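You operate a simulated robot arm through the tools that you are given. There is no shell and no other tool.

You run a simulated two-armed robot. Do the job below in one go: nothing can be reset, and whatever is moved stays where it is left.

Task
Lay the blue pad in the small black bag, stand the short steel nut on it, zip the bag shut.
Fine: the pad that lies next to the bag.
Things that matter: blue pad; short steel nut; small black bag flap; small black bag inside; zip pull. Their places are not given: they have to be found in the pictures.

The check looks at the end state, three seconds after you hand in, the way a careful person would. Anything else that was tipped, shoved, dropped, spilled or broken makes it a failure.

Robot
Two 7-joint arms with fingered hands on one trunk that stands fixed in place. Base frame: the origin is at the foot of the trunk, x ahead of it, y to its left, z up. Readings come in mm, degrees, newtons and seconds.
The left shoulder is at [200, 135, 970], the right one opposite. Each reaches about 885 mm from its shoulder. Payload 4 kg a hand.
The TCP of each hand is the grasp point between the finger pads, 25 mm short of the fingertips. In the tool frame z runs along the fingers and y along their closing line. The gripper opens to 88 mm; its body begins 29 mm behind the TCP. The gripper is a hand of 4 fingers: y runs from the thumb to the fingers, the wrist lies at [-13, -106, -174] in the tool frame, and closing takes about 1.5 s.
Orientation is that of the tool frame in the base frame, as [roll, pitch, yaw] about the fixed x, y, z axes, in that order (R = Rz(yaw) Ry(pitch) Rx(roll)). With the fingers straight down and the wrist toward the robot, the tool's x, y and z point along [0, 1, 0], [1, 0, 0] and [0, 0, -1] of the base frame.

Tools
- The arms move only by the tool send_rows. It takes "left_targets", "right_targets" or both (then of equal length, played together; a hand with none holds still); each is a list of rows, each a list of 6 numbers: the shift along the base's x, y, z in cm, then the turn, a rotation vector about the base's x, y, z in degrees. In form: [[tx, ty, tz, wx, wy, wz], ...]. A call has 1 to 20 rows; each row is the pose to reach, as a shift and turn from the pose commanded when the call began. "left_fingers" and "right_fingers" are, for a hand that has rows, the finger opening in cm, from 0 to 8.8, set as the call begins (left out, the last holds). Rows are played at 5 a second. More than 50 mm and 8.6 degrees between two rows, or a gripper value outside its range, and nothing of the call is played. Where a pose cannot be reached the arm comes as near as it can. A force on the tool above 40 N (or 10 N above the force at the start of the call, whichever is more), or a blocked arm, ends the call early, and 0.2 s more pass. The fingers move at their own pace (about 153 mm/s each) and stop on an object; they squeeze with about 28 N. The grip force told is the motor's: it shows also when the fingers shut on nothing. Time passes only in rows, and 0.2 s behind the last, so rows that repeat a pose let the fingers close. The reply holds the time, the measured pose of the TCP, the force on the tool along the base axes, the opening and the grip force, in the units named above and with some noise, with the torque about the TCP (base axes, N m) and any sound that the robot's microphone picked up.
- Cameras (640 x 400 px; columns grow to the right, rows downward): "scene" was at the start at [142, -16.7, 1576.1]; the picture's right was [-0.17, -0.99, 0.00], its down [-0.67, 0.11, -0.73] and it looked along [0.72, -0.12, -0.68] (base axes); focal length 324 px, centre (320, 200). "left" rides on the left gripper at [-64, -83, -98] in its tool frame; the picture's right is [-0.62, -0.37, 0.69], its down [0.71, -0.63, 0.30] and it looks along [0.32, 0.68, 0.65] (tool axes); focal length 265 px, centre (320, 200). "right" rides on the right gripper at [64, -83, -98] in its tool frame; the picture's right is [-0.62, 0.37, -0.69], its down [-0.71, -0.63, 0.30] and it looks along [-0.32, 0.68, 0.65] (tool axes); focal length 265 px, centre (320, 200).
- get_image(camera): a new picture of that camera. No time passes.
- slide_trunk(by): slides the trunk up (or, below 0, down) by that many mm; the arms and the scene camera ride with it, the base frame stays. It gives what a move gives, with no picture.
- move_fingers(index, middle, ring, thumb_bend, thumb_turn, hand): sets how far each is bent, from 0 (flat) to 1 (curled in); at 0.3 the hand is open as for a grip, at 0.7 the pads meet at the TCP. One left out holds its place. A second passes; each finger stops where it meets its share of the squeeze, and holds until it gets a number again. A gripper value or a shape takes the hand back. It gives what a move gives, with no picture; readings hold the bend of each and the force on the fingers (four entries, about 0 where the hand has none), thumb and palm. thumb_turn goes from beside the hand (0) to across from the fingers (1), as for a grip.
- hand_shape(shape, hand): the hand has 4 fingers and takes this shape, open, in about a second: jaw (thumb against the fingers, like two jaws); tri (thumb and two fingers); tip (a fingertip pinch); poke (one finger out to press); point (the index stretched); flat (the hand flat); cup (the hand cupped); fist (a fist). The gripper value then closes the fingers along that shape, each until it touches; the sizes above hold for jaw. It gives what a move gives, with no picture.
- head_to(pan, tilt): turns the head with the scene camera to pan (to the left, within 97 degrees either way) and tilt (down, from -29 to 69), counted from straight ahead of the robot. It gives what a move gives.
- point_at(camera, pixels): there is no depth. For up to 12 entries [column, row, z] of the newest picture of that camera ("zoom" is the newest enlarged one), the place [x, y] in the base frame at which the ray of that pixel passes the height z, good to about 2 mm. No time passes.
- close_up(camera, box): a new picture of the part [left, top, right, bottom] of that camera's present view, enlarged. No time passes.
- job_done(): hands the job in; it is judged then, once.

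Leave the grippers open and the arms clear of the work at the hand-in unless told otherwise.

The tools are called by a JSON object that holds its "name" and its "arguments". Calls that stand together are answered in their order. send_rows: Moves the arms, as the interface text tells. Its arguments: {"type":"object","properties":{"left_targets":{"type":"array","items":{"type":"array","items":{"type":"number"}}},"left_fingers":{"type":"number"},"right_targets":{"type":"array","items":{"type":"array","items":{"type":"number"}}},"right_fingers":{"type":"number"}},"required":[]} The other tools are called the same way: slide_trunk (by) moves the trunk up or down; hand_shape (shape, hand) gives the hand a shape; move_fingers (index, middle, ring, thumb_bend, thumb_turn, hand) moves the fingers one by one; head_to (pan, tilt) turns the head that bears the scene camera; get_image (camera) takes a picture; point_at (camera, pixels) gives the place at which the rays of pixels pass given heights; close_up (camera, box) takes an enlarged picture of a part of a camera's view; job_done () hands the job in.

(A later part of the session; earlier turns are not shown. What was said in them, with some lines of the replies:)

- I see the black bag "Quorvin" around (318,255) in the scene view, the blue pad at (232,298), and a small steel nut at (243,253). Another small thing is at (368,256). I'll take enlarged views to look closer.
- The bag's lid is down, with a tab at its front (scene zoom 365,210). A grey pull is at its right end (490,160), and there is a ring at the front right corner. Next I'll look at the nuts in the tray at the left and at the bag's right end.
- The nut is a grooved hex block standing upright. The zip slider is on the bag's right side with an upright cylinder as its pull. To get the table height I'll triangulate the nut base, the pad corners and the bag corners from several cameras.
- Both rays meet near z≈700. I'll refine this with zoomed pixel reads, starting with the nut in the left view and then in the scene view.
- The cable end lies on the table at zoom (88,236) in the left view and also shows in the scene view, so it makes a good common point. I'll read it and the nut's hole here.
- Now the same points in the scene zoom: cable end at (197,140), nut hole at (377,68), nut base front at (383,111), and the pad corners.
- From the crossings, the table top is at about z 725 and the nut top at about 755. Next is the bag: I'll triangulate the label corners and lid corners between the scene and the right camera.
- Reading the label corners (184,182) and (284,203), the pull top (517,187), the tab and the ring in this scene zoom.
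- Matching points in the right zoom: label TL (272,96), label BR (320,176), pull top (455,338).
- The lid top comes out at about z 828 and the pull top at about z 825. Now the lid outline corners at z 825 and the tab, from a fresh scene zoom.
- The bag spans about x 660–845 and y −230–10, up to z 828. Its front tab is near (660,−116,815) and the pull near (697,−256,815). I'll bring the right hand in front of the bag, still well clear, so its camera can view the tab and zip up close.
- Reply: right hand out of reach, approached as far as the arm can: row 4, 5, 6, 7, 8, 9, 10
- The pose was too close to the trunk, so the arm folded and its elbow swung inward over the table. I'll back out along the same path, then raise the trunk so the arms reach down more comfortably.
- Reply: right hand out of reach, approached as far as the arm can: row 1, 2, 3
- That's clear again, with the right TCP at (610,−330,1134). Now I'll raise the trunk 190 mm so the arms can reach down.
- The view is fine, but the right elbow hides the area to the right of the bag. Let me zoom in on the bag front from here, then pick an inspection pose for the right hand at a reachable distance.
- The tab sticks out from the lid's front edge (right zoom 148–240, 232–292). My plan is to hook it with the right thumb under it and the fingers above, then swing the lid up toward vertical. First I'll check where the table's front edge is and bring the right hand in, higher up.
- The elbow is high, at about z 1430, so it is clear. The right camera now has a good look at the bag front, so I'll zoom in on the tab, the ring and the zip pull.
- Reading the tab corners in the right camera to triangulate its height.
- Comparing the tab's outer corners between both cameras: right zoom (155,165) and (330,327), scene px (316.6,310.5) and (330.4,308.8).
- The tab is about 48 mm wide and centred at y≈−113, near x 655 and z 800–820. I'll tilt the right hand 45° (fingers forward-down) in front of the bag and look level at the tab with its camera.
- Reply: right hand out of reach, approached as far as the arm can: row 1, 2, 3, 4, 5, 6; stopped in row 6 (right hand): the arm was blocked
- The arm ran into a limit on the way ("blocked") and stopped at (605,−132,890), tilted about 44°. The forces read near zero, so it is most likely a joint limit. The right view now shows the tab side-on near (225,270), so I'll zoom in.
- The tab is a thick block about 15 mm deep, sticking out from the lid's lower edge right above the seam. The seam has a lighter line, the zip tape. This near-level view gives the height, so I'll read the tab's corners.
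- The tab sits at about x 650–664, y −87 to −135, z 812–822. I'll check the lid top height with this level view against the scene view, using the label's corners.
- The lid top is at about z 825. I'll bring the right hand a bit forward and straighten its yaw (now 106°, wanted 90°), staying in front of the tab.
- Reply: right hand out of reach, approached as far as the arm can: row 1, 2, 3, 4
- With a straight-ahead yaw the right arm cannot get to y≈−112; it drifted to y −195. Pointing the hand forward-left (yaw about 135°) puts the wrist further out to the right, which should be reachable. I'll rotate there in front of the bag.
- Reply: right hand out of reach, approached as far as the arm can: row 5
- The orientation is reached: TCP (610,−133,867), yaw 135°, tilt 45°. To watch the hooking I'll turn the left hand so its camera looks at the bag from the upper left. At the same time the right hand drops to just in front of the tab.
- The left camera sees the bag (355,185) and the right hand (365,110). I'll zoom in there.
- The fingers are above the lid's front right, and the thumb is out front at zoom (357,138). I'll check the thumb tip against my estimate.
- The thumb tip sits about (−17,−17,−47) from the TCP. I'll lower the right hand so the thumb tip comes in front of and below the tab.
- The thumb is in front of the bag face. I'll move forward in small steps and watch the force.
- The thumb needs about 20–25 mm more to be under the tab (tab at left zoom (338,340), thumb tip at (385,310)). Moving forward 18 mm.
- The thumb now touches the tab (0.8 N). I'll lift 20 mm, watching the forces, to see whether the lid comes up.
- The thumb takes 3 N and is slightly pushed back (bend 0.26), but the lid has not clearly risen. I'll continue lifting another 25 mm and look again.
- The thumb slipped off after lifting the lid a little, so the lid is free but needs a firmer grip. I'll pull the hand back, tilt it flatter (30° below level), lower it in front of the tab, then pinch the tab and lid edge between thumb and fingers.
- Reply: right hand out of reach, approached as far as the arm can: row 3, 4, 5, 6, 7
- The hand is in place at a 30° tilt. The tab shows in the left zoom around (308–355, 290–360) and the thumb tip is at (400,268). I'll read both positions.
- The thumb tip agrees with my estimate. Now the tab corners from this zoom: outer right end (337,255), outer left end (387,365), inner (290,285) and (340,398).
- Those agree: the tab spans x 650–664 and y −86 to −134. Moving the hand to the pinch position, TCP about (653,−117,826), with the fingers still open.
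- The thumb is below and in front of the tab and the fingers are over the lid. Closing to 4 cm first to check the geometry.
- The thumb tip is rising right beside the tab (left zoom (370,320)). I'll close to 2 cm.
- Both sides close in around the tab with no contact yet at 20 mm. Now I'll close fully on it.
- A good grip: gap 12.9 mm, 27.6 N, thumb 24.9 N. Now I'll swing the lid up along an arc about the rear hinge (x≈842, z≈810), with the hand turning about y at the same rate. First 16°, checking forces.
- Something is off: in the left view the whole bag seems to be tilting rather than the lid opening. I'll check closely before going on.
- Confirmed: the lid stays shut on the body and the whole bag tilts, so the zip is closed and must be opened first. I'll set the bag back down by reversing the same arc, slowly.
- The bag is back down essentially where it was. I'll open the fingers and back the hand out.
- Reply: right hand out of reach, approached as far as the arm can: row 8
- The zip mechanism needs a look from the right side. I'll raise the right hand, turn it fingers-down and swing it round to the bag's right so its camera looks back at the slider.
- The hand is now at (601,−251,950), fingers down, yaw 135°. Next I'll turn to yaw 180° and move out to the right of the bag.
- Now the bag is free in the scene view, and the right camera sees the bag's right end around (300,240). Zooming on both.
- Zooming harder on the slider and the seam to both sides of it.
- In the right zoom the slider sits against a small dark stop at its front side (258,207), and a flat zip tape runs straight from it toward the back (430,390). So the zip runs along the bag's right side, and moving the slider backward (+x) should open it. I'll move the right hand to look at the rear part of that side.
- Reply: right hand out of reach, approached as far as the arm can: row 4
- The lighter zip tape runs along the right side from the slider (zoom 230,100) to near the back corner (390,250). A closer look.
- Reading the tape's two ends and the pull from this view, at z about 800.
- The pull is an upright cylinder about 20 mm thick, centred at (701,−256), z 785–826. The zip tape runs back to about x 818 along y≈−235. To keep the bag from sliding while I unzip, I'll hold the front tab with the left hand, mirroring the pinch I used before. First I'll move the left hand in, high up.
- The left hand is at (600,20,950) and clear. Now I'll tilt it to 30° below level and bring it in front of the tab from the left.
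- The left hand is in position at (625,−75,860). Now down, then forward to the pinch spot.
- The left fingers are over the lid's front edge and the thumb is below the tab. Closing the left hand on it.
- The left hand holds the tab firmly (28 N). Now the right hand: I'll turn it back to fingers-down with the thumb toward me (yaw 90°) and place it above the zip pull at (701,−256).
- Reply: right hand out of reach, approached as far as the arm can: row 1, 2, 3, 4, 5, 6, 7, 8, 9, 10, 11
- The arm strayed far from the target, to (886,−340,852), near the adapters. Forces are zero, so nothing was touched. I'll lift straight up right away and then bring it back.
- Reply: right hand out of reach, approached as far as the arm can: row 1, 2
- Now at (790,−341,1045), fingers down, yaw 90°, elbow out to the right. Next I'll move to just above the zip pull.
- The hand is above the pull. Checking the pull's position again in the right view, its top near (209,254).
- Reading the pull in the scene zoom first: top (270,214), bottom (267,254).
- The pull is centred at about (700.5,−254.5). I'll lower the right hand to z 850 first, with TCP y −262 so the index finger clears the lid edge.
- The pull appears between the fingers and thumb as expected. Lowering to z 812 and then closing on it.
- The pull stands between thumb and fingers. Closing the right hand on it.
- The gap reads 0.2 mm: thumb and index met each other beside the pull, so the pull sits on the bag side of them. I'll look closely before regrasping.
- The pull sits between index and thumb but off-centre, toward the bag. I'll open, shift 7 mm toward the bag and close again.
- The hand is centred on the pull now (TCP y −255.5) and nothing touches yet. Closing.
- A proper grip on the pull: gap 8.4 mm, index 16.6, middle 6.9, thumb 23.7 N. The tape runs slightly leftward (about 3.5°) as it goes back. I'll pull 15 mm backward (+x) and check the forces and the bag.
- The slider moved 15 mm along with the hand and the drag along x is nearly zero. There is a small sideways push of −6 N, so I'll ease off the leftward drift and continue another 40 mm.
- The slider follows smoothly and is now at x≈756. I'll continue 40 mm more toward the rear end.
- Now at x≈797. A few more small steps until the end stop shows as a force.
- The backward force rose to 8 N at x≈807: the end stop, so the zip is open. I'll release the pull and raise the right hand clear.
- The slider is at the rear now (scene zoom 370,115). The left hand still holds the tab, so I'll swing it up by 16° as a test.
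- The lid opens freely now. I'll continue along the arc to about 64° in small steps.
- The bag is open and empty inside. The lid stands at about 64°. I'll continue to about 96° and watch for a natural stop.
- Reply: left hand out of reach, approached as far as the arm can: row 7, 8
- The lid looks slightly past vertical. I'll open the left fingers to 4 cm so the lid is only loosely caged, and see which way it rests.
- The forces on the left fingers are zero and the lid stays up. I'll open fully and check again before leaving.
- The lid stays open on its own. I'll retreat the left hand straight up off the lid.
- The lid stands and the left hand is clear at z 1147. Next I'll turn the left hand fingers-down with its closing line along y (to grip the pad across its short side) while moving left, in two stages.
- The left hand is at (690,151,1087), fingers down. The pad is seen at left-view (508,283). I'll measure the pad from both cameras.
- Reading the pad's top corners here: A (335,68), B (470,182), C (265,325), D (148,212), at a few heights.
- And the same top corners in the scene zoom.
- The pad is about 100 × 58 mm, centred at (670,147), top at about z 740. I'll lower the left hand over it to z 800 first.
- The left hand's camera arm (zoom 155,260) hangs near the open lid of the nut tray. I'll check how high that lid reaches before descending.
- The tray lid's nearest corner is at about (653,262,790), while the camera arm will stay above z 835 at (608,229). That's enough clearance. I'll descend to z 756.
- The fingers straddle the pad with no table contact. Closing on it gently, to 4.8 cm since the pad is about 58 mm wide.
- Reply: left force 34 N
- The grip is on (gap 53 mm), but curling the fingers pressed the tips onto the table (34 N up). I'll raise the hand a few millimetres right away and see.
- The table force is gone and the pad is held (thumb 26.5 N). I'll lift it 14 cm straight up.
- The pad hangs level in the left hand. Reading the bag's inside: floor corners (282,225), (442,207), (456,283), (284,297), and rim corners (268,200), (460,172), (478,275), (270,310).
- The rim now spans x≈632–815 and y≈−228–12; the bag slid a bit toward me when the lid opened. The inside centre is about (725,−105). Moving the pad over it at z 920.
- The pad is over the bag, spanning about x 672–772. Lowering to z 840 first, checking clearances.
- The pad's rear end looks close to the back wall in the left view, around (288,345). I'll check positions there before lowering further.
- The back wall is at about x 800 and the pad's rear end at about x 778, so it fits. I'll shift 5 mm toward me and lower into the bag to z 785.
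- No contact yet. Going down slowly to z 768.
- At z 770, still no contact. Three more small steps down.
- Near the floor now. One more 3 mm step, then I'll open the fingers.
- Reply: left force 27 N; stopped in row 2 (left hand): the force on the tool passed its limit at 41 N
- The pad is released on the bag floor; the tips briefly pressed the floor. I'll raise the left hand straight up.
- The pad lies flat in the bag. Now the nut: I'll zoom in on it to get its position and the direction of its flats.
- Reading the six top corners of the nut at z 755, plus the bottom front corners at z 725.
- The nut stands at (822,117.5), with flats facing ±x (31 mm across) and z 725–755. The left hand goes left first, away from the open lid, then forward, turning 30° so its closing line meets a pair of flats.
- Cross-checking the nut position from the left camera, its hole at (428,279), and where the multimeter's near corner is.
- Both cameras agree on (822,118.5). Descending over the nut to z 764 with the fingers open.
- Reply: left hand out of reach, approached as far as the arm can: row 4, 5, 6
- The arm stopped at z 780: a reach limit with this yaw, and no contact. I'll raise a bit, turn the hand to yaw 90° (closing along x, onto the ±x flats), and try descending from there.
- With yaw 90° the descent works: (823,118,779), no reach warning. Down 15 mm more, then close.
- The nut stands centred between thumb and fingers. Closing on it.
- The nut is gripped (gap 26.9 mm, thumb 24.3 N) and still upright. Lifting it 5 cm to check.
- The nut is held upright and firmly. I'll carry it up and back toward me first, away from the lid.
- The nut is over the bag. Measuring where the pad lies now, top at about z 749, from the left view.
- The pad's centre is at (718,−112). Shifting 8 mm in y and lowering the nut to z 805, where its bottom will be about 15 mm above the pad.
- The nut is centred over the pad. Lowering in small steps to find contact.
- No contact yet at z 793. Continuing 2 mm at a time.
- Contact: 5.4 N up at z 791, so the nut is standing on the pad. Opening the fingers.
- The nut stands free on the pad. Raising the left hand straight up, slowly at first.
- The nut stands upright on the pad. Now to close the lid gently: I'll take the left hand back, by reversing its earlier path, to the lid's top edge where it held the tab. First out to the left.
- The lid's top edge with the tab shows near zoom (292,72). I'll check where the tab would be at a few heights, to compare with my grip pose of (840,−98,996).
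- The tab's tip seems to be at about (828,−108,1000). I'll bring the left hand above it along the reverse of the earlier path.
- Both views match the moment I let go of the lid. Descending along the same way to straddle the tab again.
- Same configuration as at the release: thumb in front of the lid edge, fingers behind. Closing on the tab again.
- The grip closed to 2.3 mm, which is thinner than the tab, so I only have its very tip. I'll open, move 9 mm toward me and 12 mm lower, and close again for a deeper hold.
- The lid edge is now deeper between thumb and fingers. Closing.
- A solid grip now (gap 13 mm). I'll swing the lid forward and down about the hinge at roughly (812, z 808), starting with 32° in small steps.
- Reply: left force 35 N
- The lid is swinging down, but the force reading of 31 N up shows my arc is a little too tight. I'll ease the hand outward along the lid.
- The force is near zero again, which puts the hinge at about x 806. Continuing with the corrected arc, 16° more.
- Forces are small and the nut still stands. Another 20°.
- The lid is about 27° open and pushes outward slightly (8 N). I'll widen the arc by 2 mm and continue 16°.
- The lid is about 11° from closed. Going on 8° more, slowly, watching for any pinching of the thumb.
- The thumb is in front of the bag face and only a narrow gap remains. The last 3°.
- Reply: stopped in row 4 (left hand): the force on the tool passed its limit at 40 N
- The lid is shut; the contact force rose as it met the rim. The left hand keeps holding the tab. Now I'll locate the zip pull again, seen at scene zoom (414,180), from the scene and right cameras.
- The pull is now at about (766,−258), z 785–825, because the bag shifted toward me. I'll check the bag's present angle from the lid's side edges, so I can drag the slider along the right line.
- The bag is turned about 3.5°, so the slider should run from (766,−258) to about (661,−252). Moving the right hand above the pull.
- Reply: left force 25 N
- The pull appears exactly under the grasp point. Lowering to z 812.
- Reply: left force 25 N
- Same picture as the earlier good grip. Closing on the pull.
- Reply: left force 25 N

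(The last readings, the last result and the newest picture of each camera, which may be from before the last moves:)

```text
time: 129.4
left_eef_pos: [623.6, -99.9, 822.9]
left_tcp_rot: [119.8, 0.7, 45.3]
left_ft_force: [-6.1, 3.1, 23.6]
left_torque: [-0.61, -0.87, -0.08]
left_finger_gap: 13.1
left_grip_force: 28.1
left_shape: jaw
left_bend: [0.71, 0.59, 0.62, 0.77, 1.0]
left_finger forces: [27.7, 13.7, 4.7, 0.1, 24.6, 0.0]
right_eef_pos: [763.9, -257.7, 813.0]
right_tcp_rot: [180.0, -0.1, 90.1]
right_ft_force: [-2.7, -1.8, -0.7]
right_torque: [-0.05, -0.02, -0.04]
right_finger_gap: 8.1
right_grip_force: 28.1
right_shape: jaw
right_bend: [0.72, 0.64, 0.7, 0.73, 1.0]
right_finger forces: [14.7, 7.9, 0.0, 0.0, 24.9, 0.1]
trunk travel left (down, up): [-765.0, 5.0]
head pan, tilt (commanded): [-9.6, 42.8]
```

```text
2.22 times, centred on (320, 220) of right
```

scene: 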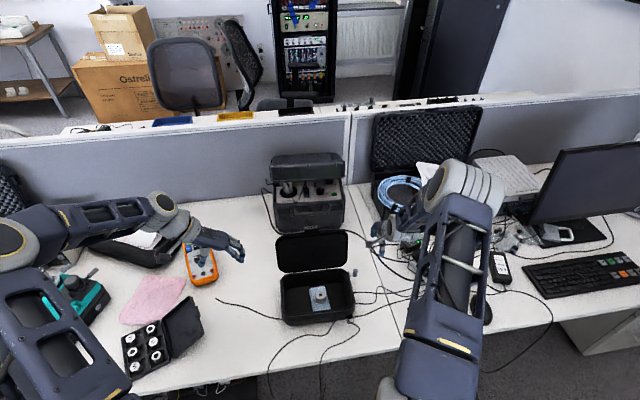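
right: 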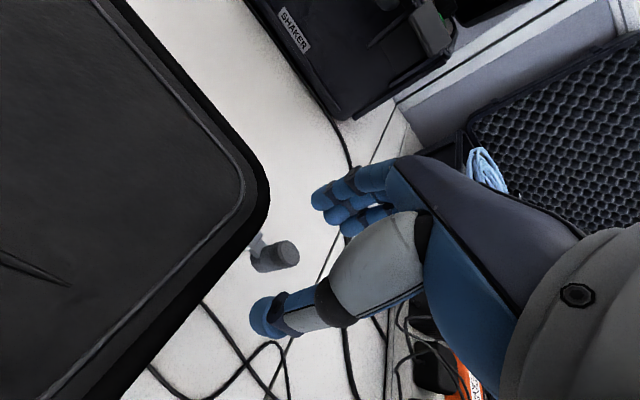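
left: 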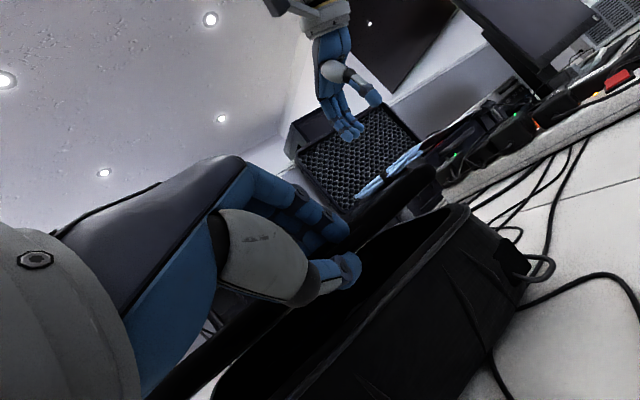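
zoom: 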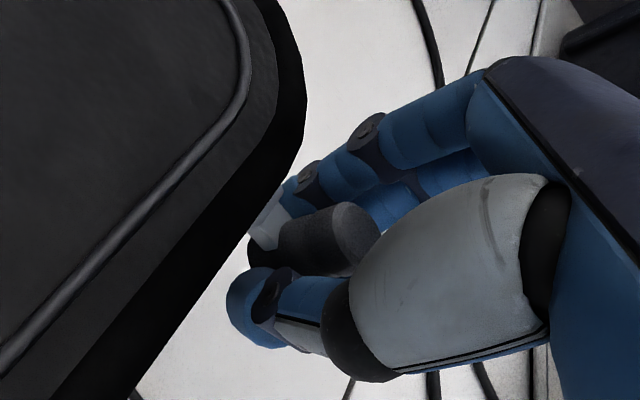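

A good grip (gap 8 mm, thumb 25 N). Pulling the slider toward the front: first 20 mm.

{"name": "send_rows", "arguments": {"right_targets": [[-0.5, 0.03, 0, 0, 0, 0], [-1.0, 0.06, 0, 0, 0, 0], [-1.5, 0.09, 0, 0, 0, 0], [-2.0, 0.12, 0, 0, 0, 0]]}}

{"name": "close_up", "arguments": {"camera": "right", "box": [200, 130, 440, 310]}}

{"name": "close_up", "arguments": {"camera": "scene", "box": [265, 250, 395, 335]}}

```text
time: 130.4
left_eef_pos: [623.4, -99.4, 822.5]
left_tcp_rot: [119.7, 0.7, 45.2]
left_ft_force: [-7.2, 4.9, 24.7]
left_torque: [-0.61, -0.89, -0.03]
left_finger_gap: 13.3
left_grip_force: 28.1
left_shape: jaw
left_bend: [0.71, 0.59, 0.62, 0.77, 1.0]
left_finger forces: [28.1, 13.7, 4.7, 0.1, 24.8, 0.0]
right_eef_pos: [744.9, -256.5, 813.4]
right_tcp_rot: [180.0, 0.0, 89.9]
right_ft_force: [0.5, -2.6, 0.7]
right_torque: [-0.05, -0.01, 0.01]
right_finger_gap: 8.0
right_grip_force: 28.1
right_shape: jaw
right_bend: [0.72, 0.64, 0.7, 0.73, 1.0]
right_finger forces: [16.1, 9.1, 0.0, 0.0, 24.5, 0.0]
trunk travel left (down, up): [-765.0, 5.0]
head pan, tilt (commanded): [-9.6, 42.8]
```

```text
2.22 times, centred on (320, 220) of right
```

zoom: 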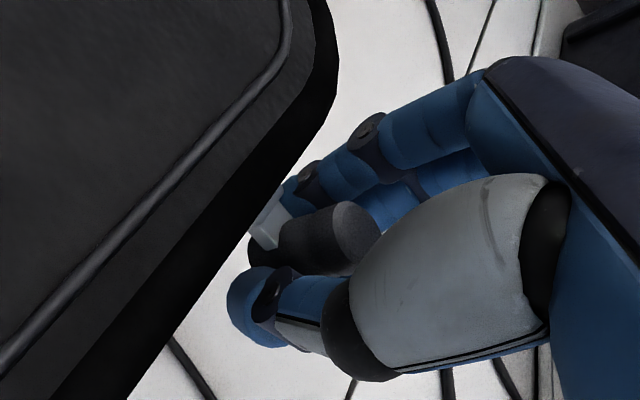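

```text
4.71 times, centred on (330, 292) of scene
```

zoom: 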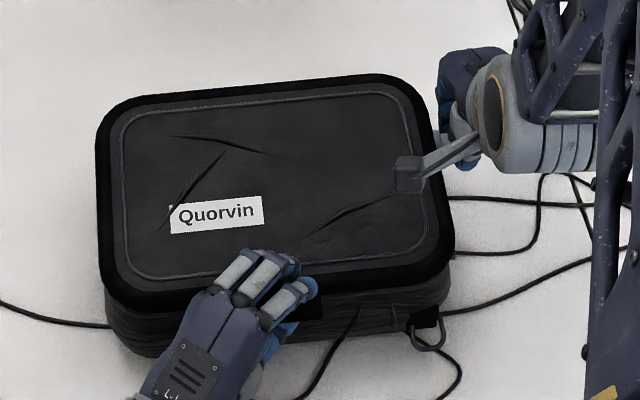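

The slider follows with almost no drag. Continuing 50 mm.

{"name": "send_rows", "arguments": {"right_targets": [[-0.5, 0.02, 0, 0, 0, 0], [-1.0, 0.05, 0, 0, 0, 0], [-1.5, 0.07, 0, 0, 0, 0], [-2.0, 0.1, 0, 0, 0, 0], [-2.5, 0.12, 0, 0, 0, 0], [-3.0, 0.15, 0, 0, 0, 0], [-3.5, 0.18, 0, 0, 0, 0], [-4.0, 0.2, 0, 0, 0, 0], [-4.5, 0.23, 0, 0, 0, 0], [-5.0, 0.25, 0, 0, 0, 0]]}}

{"name": "close_up", "arguments": {"camera": "right", "box": [200, 130, 440, 310]}}

{"name": "close_up", "arguments": {"camera": "scene", "box": [265, 250, 395, 335]}}

```text
time: 132.6
left_eef_pos: [623.0, -99.7, 821.8]
left_tcp_rot: [119.7, 0.7, 45.2]
left_ft_force: [-5.8, 2.0, 21.6]
left_torque: [-0.6, -0.86, -0.02]
left_finger_gap: 12.8
left_grip_force: 27.8
left_shape: jaw
left_bend: [0.71, 0.59, 0.62, 0.77, 1.0]
left_finger forces: [26.7, 13.5, 4.5, 0.0, 24.2, 0.0]
right_eef_pos: [694.2, -254.8, 811.2]
right_tcp_rot: [180.0, -0.2, 90.0]
right_ft_force: [-1.2, -0.8, 5.3]
right_torque: [0.01, -0.07, -0.03]
right_finger_gap: 8.1
right_grip_force: 27.9
right_shape: jaw
right_bend: [0.72, 0.64, 0.7, 0.73, 1.0]
right_finger forces: [17.2, 8.8, 0.0, 0.0, 25.7, 0.1]
trunk travel left (down, up): [-765.0, 5.0]
head pan, tilt (commanded): [-9.6, 42.8]
```

```text
2.22 times, centred on (320, 220) of right
```

zoom: 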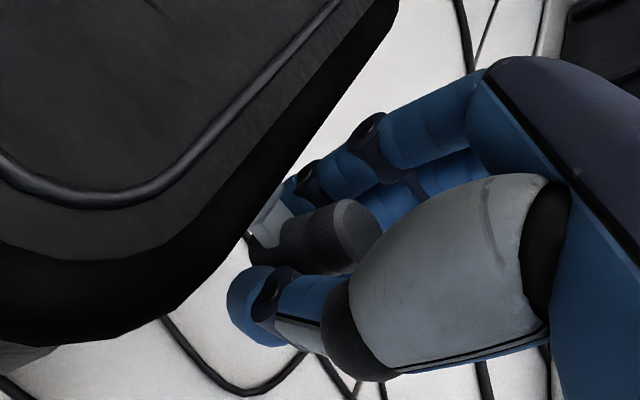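

```text
4.71 times, centred on (330, 292) of scene
```

zoom: 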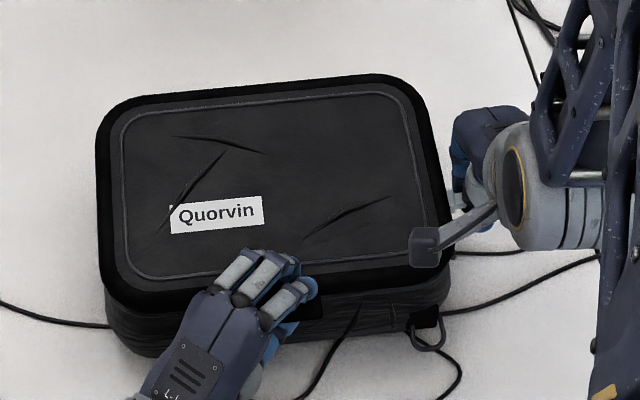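

Now x≈694. Going on 25 mm in 5 mm steps.

{"name": "send_rows", "arguments": {"right_targets": [[-0.5, 0.02, 0.05, 0, 0, 0], [-1.0, 0.05, 0.05, 0, 0, 0], [-1.5, 0.07, 0.05, 0, 0, 0], [-2.0, 0.1, 0.05, 0, 0, 0], [-2.5, 0.12, 0.05, 0, 0, 0]]}}

{"name": "close_up", "arguments": {"camera": "right", "box": [200, 130, 440, 310]}}

```text
time: 133.8
left_eef_pos: [623.5, -99.8, 822.8]
left_tcp_rot: [119.7, 0.7, 45.1]
left_ft_force: [-5.6, 3.4, 22.8]
left_torque: [-0.6, -0.87, 0.01]
left_finger_gap: 13.0
left_grip_force: 27.9
left_shape: jaw
left_bend: [0.71, 0.59, 0.62, 0.77, 1.0]
left_finger forces: [27.5, 13.8, 4.6, 0.0, 24.2, 0.1]
right_eef_pos: [669.0, -253.0, 811.7]
right_tcp_rot: [179.9, 0.0, 90.0]
right_ft_force: [0.2, -2.8, 2.7]
right_torque: [-0.07, -0.06, -0.02]
right_finger_gap: 8.3
right_grip_force: 27.8
right_shape: jaw
right_bend: [0.72, 0.64, 0.7, 0.73, 1.0]
right_finger forces: [16.9, 9.4, 0.1, 0.1, 25.5, 0.0]
trunk travel left (down, up): [-765.0, 5.0]
head pan, tilt (commanded): [-9.6, 42.8]
```

```text
2.22 times, centred on (320, 220) of right
```

zoom: 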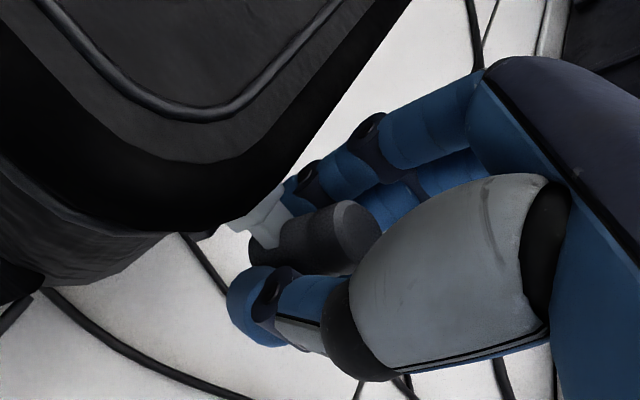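

x≈669, no stop felt yet. Small steps of 3 mm until the end stop.

{"name": "send_rows", "arguments": {"right_targets": [[-0.3, 0.02, 0, 0, 0, 0], [-0.6, 0.03, 0, 0, 0, 0], [-0.9, 0.05, 0, 0, 0, 0], [-1.2, 0.06, 0, 0, 0, 0]]}}

{"name": "close_up", "arguments": {"camera": "right", "box": [200, 130, 440, 310]}}

{"name": "close_up", "arguments": {"camera": "scene", "box": [265, 250, 395, 335]}}

```text
time: 134.8
left_eef_pos: [623.7, -99.2, 823.2]
left_tcp_rot: [119.7, 0.7, 45.2]
left_ft_force: [-9.2, 6.7, 27.2]
left_torque: [-0.66, -0.9, 0.0]
left_finger_gap: 12.9
left_grip_force: 28.5
left_shape: jaw
left_bend: [0.71, 0.59, 0.62, 0.77, 1.0]
left_finger forces: [29.3, 14.2, 4.9, 0.0, 24.8, 0.0]
right_eef_pos: [657.5, -252.1, 813.9]
right_tcp_rot: [179.9, 0.0, 90.0]
right_ft_force: [4.1, -4.2, 0.7]
right_torque: [-0.06, -0.16, -0.03]
right_finger_gap: 7.8
right_grip_force: 28.1
right_shape: jaw
right_bend: [0.72, 0.64, 0.7, 0.73, 1.0]
right_finger forces: [18.0, 10.2, 0.1, 0.1, 22.4, 0.0]
trunk travel left (down, up): [-765.0, 5.0]
head pan, tilt (commanded): [-9.6, 42.8]
```

```text
2.22 times, centred on (320, 220) of right
```

zoom: 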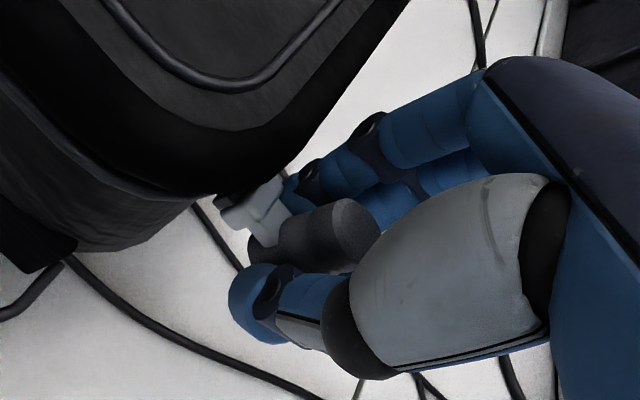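

```text
4.71 times, centred on (330, 292) of scene
```

zoom: 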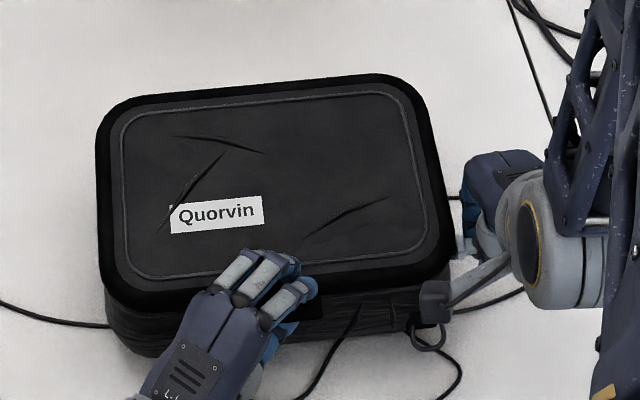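

The force in x starts to build (4 N) after 106 mm, which matches the full travel. One more 4 mm nudge to seat it firmly.

{"name": "send_rows", "arguments": {"right_targets": [[-0.2, 0.0, 0, 0, 0, 0], [-0.4, 0.0, 0, 0, 0, 0], [-0.4, 0.0, 0, 0, 0, 0]]}}

{"name": "close_up", "arguments": {"camera": "right", "box": [200, 130, 440, 310]}}

```text
time: 135.6
left_eef_pos: [624.0, -98.9, 822.1]
left_tcp_rot: [119.7, 0.7, 45.3]
left_ft_force: [-12.4, 8.3, 28.1]
left_torque: [-0.69, -0.93, -0.07]
left_finger_gap: 13.0
left_grip_force: 27.6
left_shape: jaw
left_bend: [0.71, 0.59, 0.62, 0.77, 1.0]
left_finger forces: [31.3, 14.1, 4.7, 0.1, 26.1, 0.0]
right_eef_pos: [655.4, -253.7, 813.4]
right_tcp_rot: [179.8, 0.0, 90.0]
right_ft_force: [12.3, -6.5, -1.1]
right_torque: [-0.12, -0.34, -0.07]
right_finger_gap: 7.7
right_grip_force: 28.1
right_shape: jaw
right_bend: [0.72, 0.62, 0.7, 0.74, 1.0]
right_finger forces: [20.1, 11.4, 0.0, 0.0, 18.9, 0.0]
trunk travel left (down, up): [-765.0, 5.0]
head pan, tilt (commanded): [-9.6, 42.8]
```

```text
2.22 times, centred on (320, 220) of right
```

zoom: 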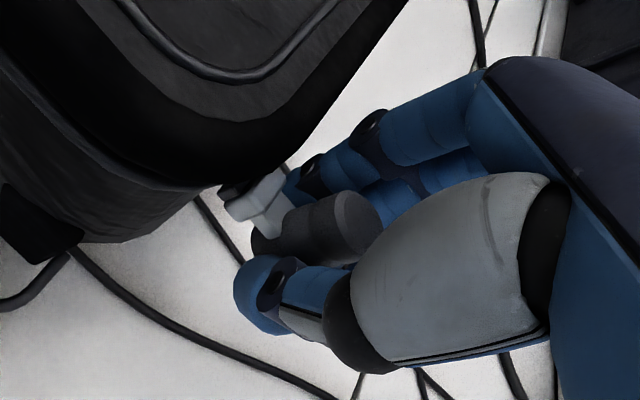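

Seated against the stop (12 N). Now I'll release the pull and raise the right hand straight up.

{"name": "send_rows", "arguments": {"right_targets": [[0.1, 0, 0, 0, 0, 0], [0.1, 0, 0, 0, 0, 0], [0.1, 0, 0, 0, 0, 0], [0.1, 0, 0, 0, 0, 0], [0.1, -0.4, 0, 0, 0, 0], [0.1, -0.6, 2, 0, 0, 0], [0.1, -1, 4.5, 0, 0, 0], [0.1, -2, 8, 0, 0, 0], [0.1, -4, 12, 0, 0, 0], [0.1, -7, 15, 0, 0, 0]], "right_fingers": 6.5}}

{"name": "get_image", "arguments": {"camera": "right"}}

{"name": "close_up", "arguments": {"camera": "scene", "box": [265, 250, 405, 345]}}

```text
time: 137.8
left_eef_pos: [624.2, -99.1, 822.3]
left_tcp_rot: [119.7, 0.7, 45.1]
left_ft_force: [-5.6, 1.0, 22.9]
left_torque: [-0.62, -0.89, -0.09]
left_finger_gap: 13.0
left_grip_force: 28.2
left_shape: jaw
left_bend: [0.71, 0.59, 0.61, 0.77, 1.0]
left_finger forces: [26.4, 14.0, 4.7, 0.1, 23.5, 0.1]
right_eef_pos: [656.2, -323.3, 963.6]
right_tcp_rot: [180.0, -0.2, 90.0]
right_ft_force: [0.9, 0.3, -0.1]
right_torque: [0.01, 0.03, 0.01]
right_finger_gap: 64.7
right_grip_force: 0.0
right_shape: jaw
right_bend: [0.27, 0.36, 0.33, 0.55, 0.99]
right_finger forces: [0.0, 0.1, 0.0, 0.1, 0.0, 0.0]
trunk travel left (down, up): [-765.0, 5.0]
head pan, tilt (commanded): [-9.6, 42.8]
```

```text
taken
```

right: 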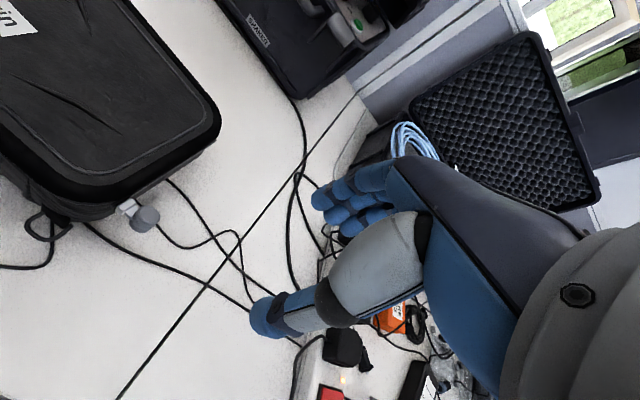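

```text
4.21 times, centred on (335, 298) of scene
```

zoom: 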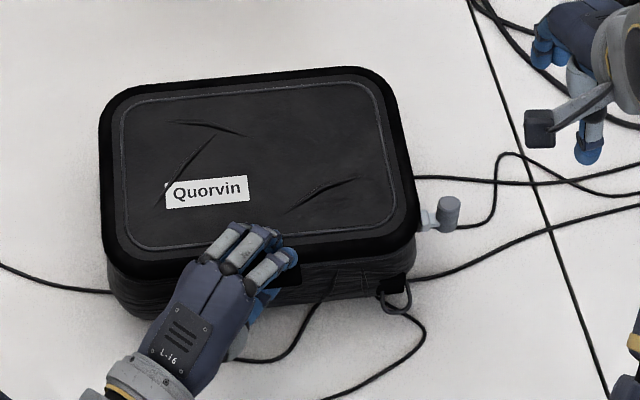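

The slider is at the front again. A closer look at its seating against the stop.

{"name": "close_up", "arguments": {"camera": "right", "box": [90, 170, 190, 250]}}

{"name": "close_up", "arguments": {"camera": "scene", "box": [340, 275, 390, 325]}}

```text
5.00 times, centred on (140, 210) of right
```

zoom: 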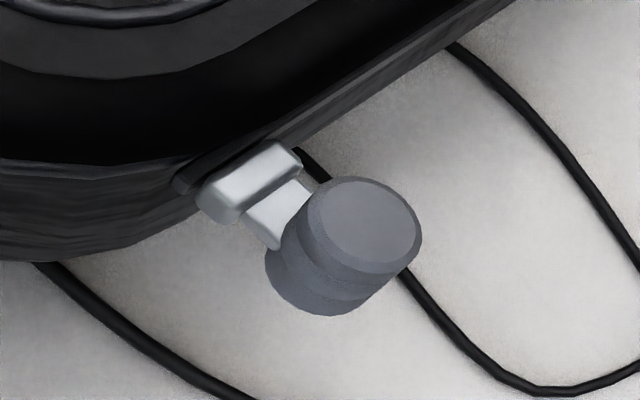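

```text
8.00 times, centred on (365, 300) of scene
```

zoom: 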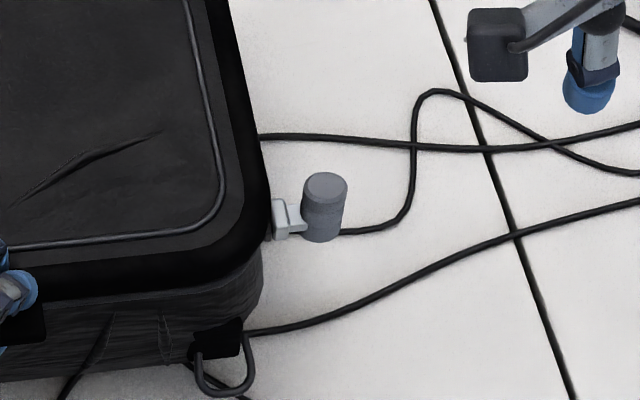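

The slider sits right against the stop, as at the start. Now I'll release the left hand: open in place, then slide it left along the bag front (past the tab) and slightly back before rising.

{"name": "send_rows", "arguments": {"left_targets": [[0, 0, 0.2, 0, 0, 0], [0, 0, 0.2, 0, 0, 0], [0, 0, 0.2, 0, 0, 0], [0, 0, 0.2, 0, 0, 0], [0, 0, 0.2, 0, 0, 0], [0, 0, 0.2, 0, 0, 0]], "left_fingers": 8.8}}

{"name": "close_up", "arguments": {"camera": "scene", "box": [265, 250, 405, 345]}}

{"name": "close_up", "arguments": {"camera": "left", "box": [200, 150, 560, 400]}}

```text
time: 139.2
left_eef_pos: [623.4, -100.0, 822.8]
left_tcp_rot: [119.9, 0.7, 45.1]
left_ft_force: [0.2, -0.2, 0.5]
left_torque: [0.03, 0.0, 0.0]
left_finger_gap: 87.9
left_grip_force: 0.0
left_shape: jaw
left_bend: [0.3, 0.3, 0.3, 0.3, 0.98]
left_finger forces: [0.0, 0.0, 0.0, 0.0, 0.0, 0.1]
right_eef_pos: [656.0, -324.1, 964.1]
right_tcp_rot: [-180.0, 0.0, 89.9]
right_ft_force: [-0.2, -0.3, 0.2]
right_torque: [0.01, 0.0, -0.03]
right_finger_gap: 64.7
right_grip_force: 0.1
right_shape: jaw
right_bend: [0.27, 0.36, 0.33, 0.55, 0.99]
right_finger forces: [0.0, 0.0, 0.0, 0.0, 0.0, 0.0]
trunk travel left (down, up): [-765.0, 5.0]
head pan, tilt (commanded): [-9.6, 42.8]
```

```text
4.21 times, centred on (335, 298) of scene
```

zoom: 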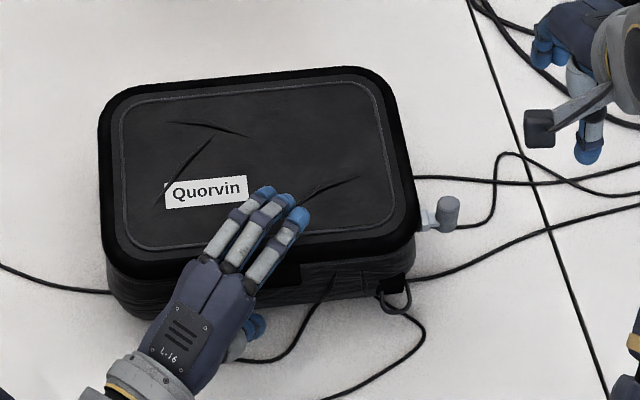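

```text
1.60 times, centred on (380, 275) of left
```

zoom: 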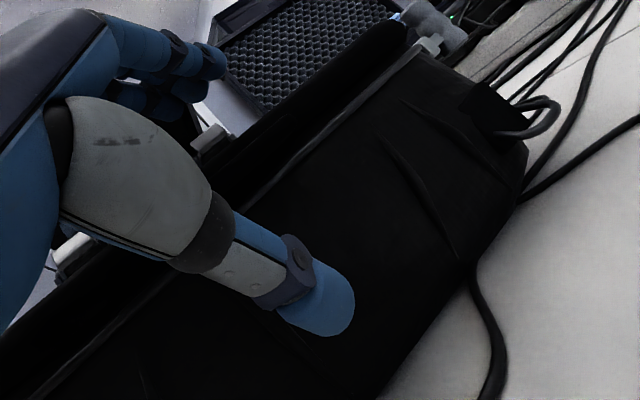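

Released; the lid stays shut. Sliding the left hand left along the front and a bit back.

{"name": "send_rows", "arguments": {"left_targets": [[-0.4, 0.8, 0.2, 0, 0, 0], [-0.8, 1.8, 0.3, 0, 0, 0], [-1.1, 3.2, 0.3, 0, 0, 0], [-1.3, 4.8, 0.3, 0, 0, 0], [-1.4, 6.4, 0.3, 0, 0, 0], [-1.4, 8.0, 0.3, 0, 0, 0]]}}

{"name": "close_up", "arguments": {"camera": "scene", "box": [245, 250, 385, 345]}}

{"name": "get_image", "arguments": {"camera": "left"}}

```text
time: 140.6
left_eef_pos: [611.0, -17.7, 825.7]
left_tcp_rot: [119.9, 0.7, 45.0]
left_ft_force: [-0.9, -0.4, 1.0]
left_torque: [-0.02, -0.02, 0.0]
left_finger_gap: 87.4
left_grip_force: 0.1
left_shape: jaw
left_bend: [0.3, 0.3, 0.3, 0.3, 0.98]
left_finger forces: [0.1, 0.1, 0.0, 0.0, 0.1, 0.0]
right_eef_pos: [657.0, -323.7, 963.7]
right_tcp_rot: [179.9, -0.1, 90.0]
right_ft_force: [-0.2, -0.1, 0.1]
right_torque: [0.0, 0.02, 0.04]
right_finger_gap: 64.9
right_grip_force: 0.0
right_shape: jaw
right_bend: [0.27, 0.36, 0.33, 0.55, 0.99]
right_finger forces: [0.0, 0.0, 0.1, 0.0, 0.1, 0.1]
trunk travel left (down, up): [-765.0, 5.0]
head pan, tilt (commanded): [-9.6, 42.8]
```

```text
4.21 times, centred on (315, 298) of scene
```

zoom: 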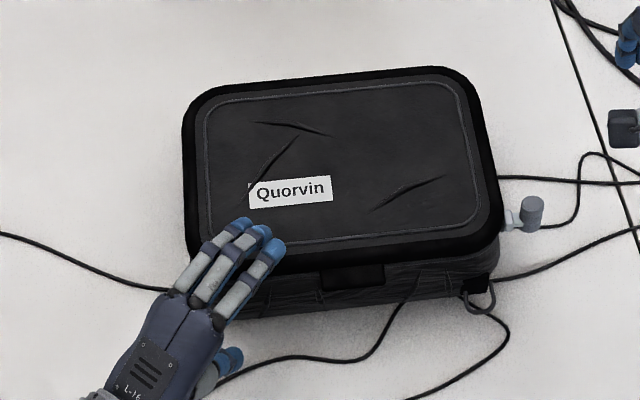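

```text
taken
```

left: 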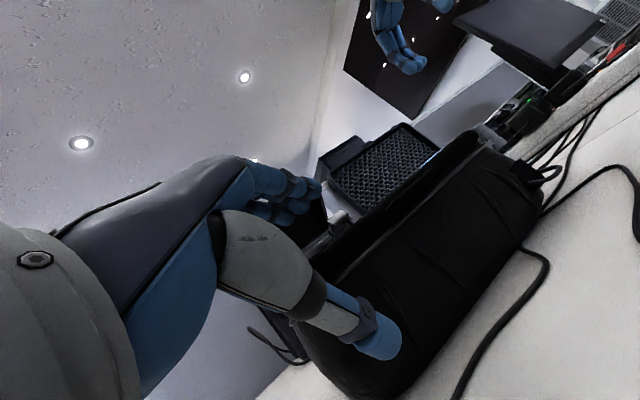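

The left hand is clear of the tab. Raising it now.

{"name": "send_rows", "arguments": {"left_targets": [[-0.3, 0.6, 2.0, 0, 0, 0], [-0.5, 1.5, 4.5, 0, 0, 0], [-0.5, 3.0, 8, 5.3, 5.3, 0], [-0.5, 5.0, 11.5, 10.6, 10.6, 0], [-0.5, 7.5, 15, 15.9, 15.9, 0], [-0.5, 10, 18, 21.2, 21.2, 0], [-0.5, 12.5, 21, 26.5, 26.5, 0], [-0.5, 15, 24, 31.8, 31.8, 0], [-0.5, 18, 26, 37.1, 37.1, 0], [-0.5, 21, 28, 42.4, 42.4, 0]]}}

{"name": "get_image", "arguments": {"camera": "scene"}}

```text
time: 142.8
left_eef_pos: [605.0, 190.1, 1104.8]
left_tcp_rot: [179.9, 0.2, 45.7]
left_ft_force: [-0.6, -0.5, -0.1]
left_torque: [0.0, -0.02, 0.03]
left_finger_gap: 87.7
left_grip_force: 0.0
left_shape: jaw
left_bend: [0.3, 0.3, 0.3, 0.3, 0.98]
left_finger forces: [0.0, 0.0, 0.0, 0.1, 0.1, 0.0]
right_eef_pos: [655.3, -322.6, 964.7]
right_tcp_rot: [179.9, 0.0, 90.1]
right_ft_force: [-0.1, 0.2, -0.2]
right_torque: [0.0, -0.04, 0.02]
right_finger_gap: 64.5
right_grip_force: 0.0
right_shape: jaw
right_bend: [0.27, 0.36, 0.33, 0.55, 0.99]
right_finger forces: [0.0, 0.0, 0.0, 0.1, 0.1, 0.1]
trunk travel left (down, up): [-765.0, 5.0]
head pan, tilt (commanded): [-9.6, 42.8]
```

```text
taken
```

scene: 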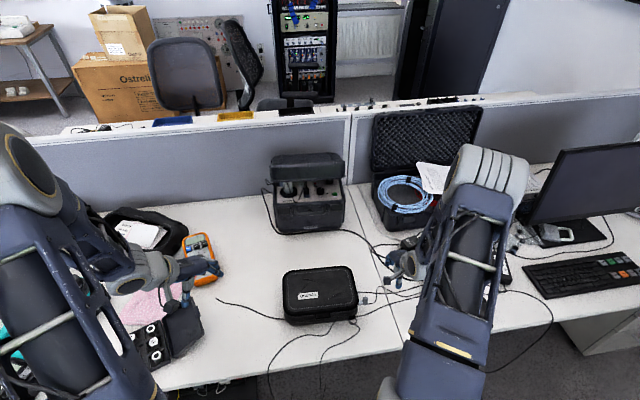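

The left arm is clear. Raising the right arm clear too and opening both hands.

{"name": "send_rows", "arguments": {"right_targets": [[-0.5, -0.3, 3, 0, 0, 0], [-1, -0.6, 6.5, 0, 0, 0], [-2, -1, 10, 0, 0, 0], [-3, -1.3, 14, 0, 0, 0], [-4, -1.6, 18, 0, 0, 0], [-4, -1.6, 22, 0, 0, 0], [-4, -1.6, 26, 0, 0, 0]], "right_fingers": 8.8}}

{"name": "get_image", "arguments": {"camera": "scene"}}

{"name": "get_image", "arguments": {"camera": "right"}}

{"name": "close_up", "arguments": {"camera": "scene", "box": [270, 250, 390, 340]}}

```text
time: 144.4
left_eef_pos: [605.5, 190.2, 1105.4]
left_tcp_rot: [179.9, 0.3, 45.7]
left_ft_force: [0.5, -0.7, -0.9]
left_torque: [-0.02, -0.02, -0.04]
left_finger_gap: 87.8
left_grip_force: 0.0
left_shape: jaw
left_bend: [0.3, 0.3, 0.3, 0.3, 0.98]
left_finger forces: [0.0, 0.0, 0.0, 0.0, 0.0, 0.0]
right_eef_pos: [616.7, -339.9, 1222.2]
right_tcp_rot: [-179.9, 0.0, 90.0]
right_ft_force: [0.3, -0.3, -0.4]
right_torque: [0.03, -0.01, 0.0]
right_finger_gap: 88.0
right_grip_force: 0.1
right_shape: jaw
right_bend: [0.3, 0.3, 0.3, 0.3, 0.98]
right_finger forces: [0.0, 0.1, 0.0, 0.0, 0.0, 0.1]
trunk travel left (down, up): [-765.0, 5.0]
head pan, tilt (commanded): [-9.6, 42.8]
```

```text
taken
```

scene: 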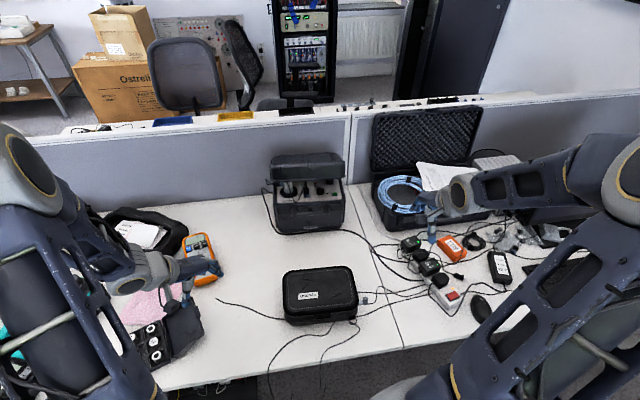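

```text
taken
```

right: 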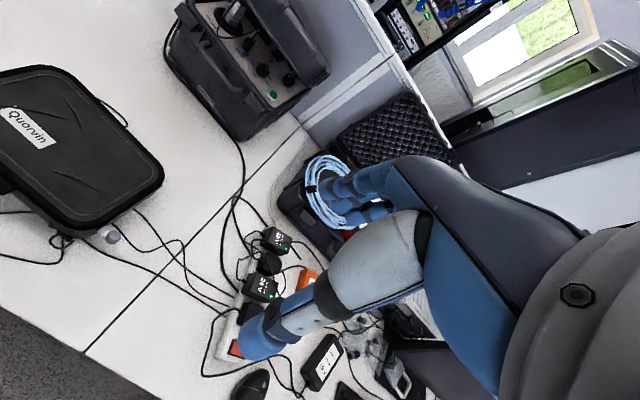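

```text
4.44 times, centred on (330, 295) of scene
```

zoom: 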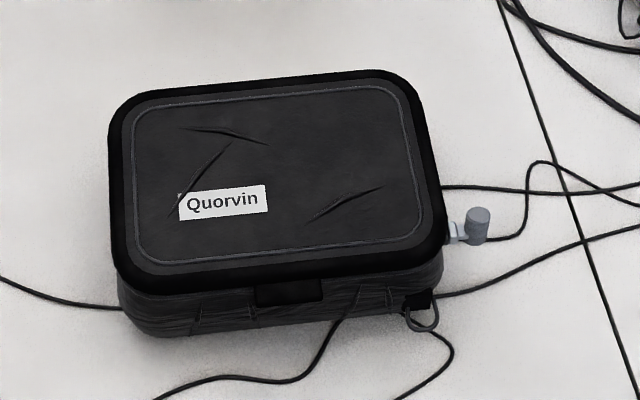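

The bag is shut, with the slider at its front stop, and the adapters, cables and cases look unchanged. A last check of the left side items with the left camera, and of the slider.

{"name": "get_image", "arguments": {"camera": "left"}}

{"name": "close_up", "arguments": {"camera": "right", "box": [50, 190, 170, 270]}}

{"name": "close_up", "arguments": {"camera": "scene", "box": [80, 200, 260, 380]}}

```text
taken
```

left: 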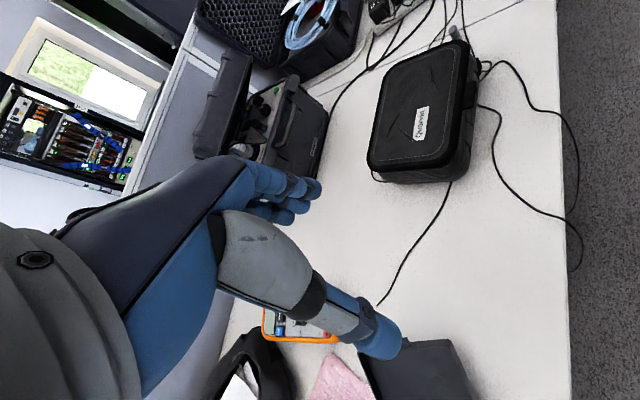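

```text
5.00 times, centred on (110, 230) of right
```

zoom: 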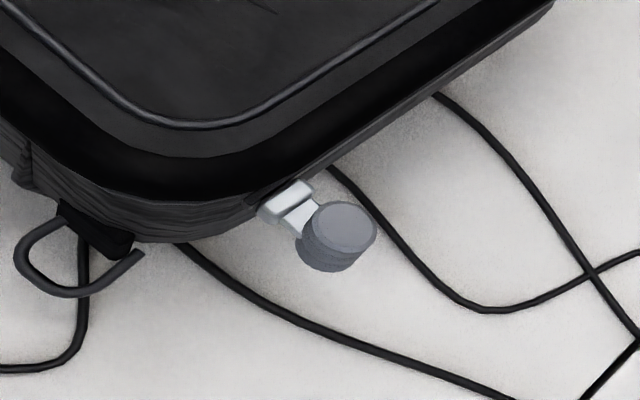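

```text
2.22 times, centred on (170, 290) of scene
```

zoom: 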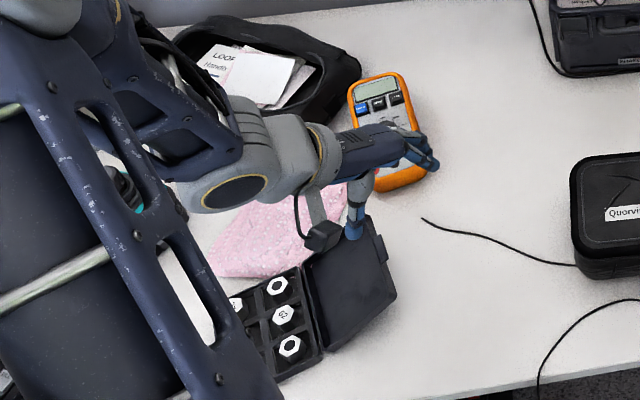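

Everything else is where it was: tray, cloth, multimeter, cases and cables. The bag is shut and zipped with the slider at its stop, both hands are open and clear, and the arms are up. Handing in.

{"name": "job_done", "arguments": {}}

```text
The job is handed in.
```

I put the blue pad flat in the bag, stood the nut upright on it, shut the lid and zipped the bag. I've handed the job in.

- **Inside the bag:** I last saw the nut standing on the pad in mid-swing, with the lid about 30° from shut. I couldn't look inside after that. The lid was lowered slowly, but the last press to seat it reached about 40 N.
- **Zip:** The bag started out zipped shut, so I unzipped it first. At the end I pulled the slider back to the front stop. Its travel matched the opening travel, and it sits against the stop.
- **Bag position:** The bag slid about 40 mm toward the robot while I opened the lid and worked in it. It was also tilted once, by about 16°, before I realised it was zipped, and I set it back down straight away.
- **Everything else:** The tray, cloth, multimeter, cases, adapters and cables look unmoved in the final pictures. At one point the right hand drifted near the power adapters, but no contact force showed.

Both hands are open and the arms are raised clear.
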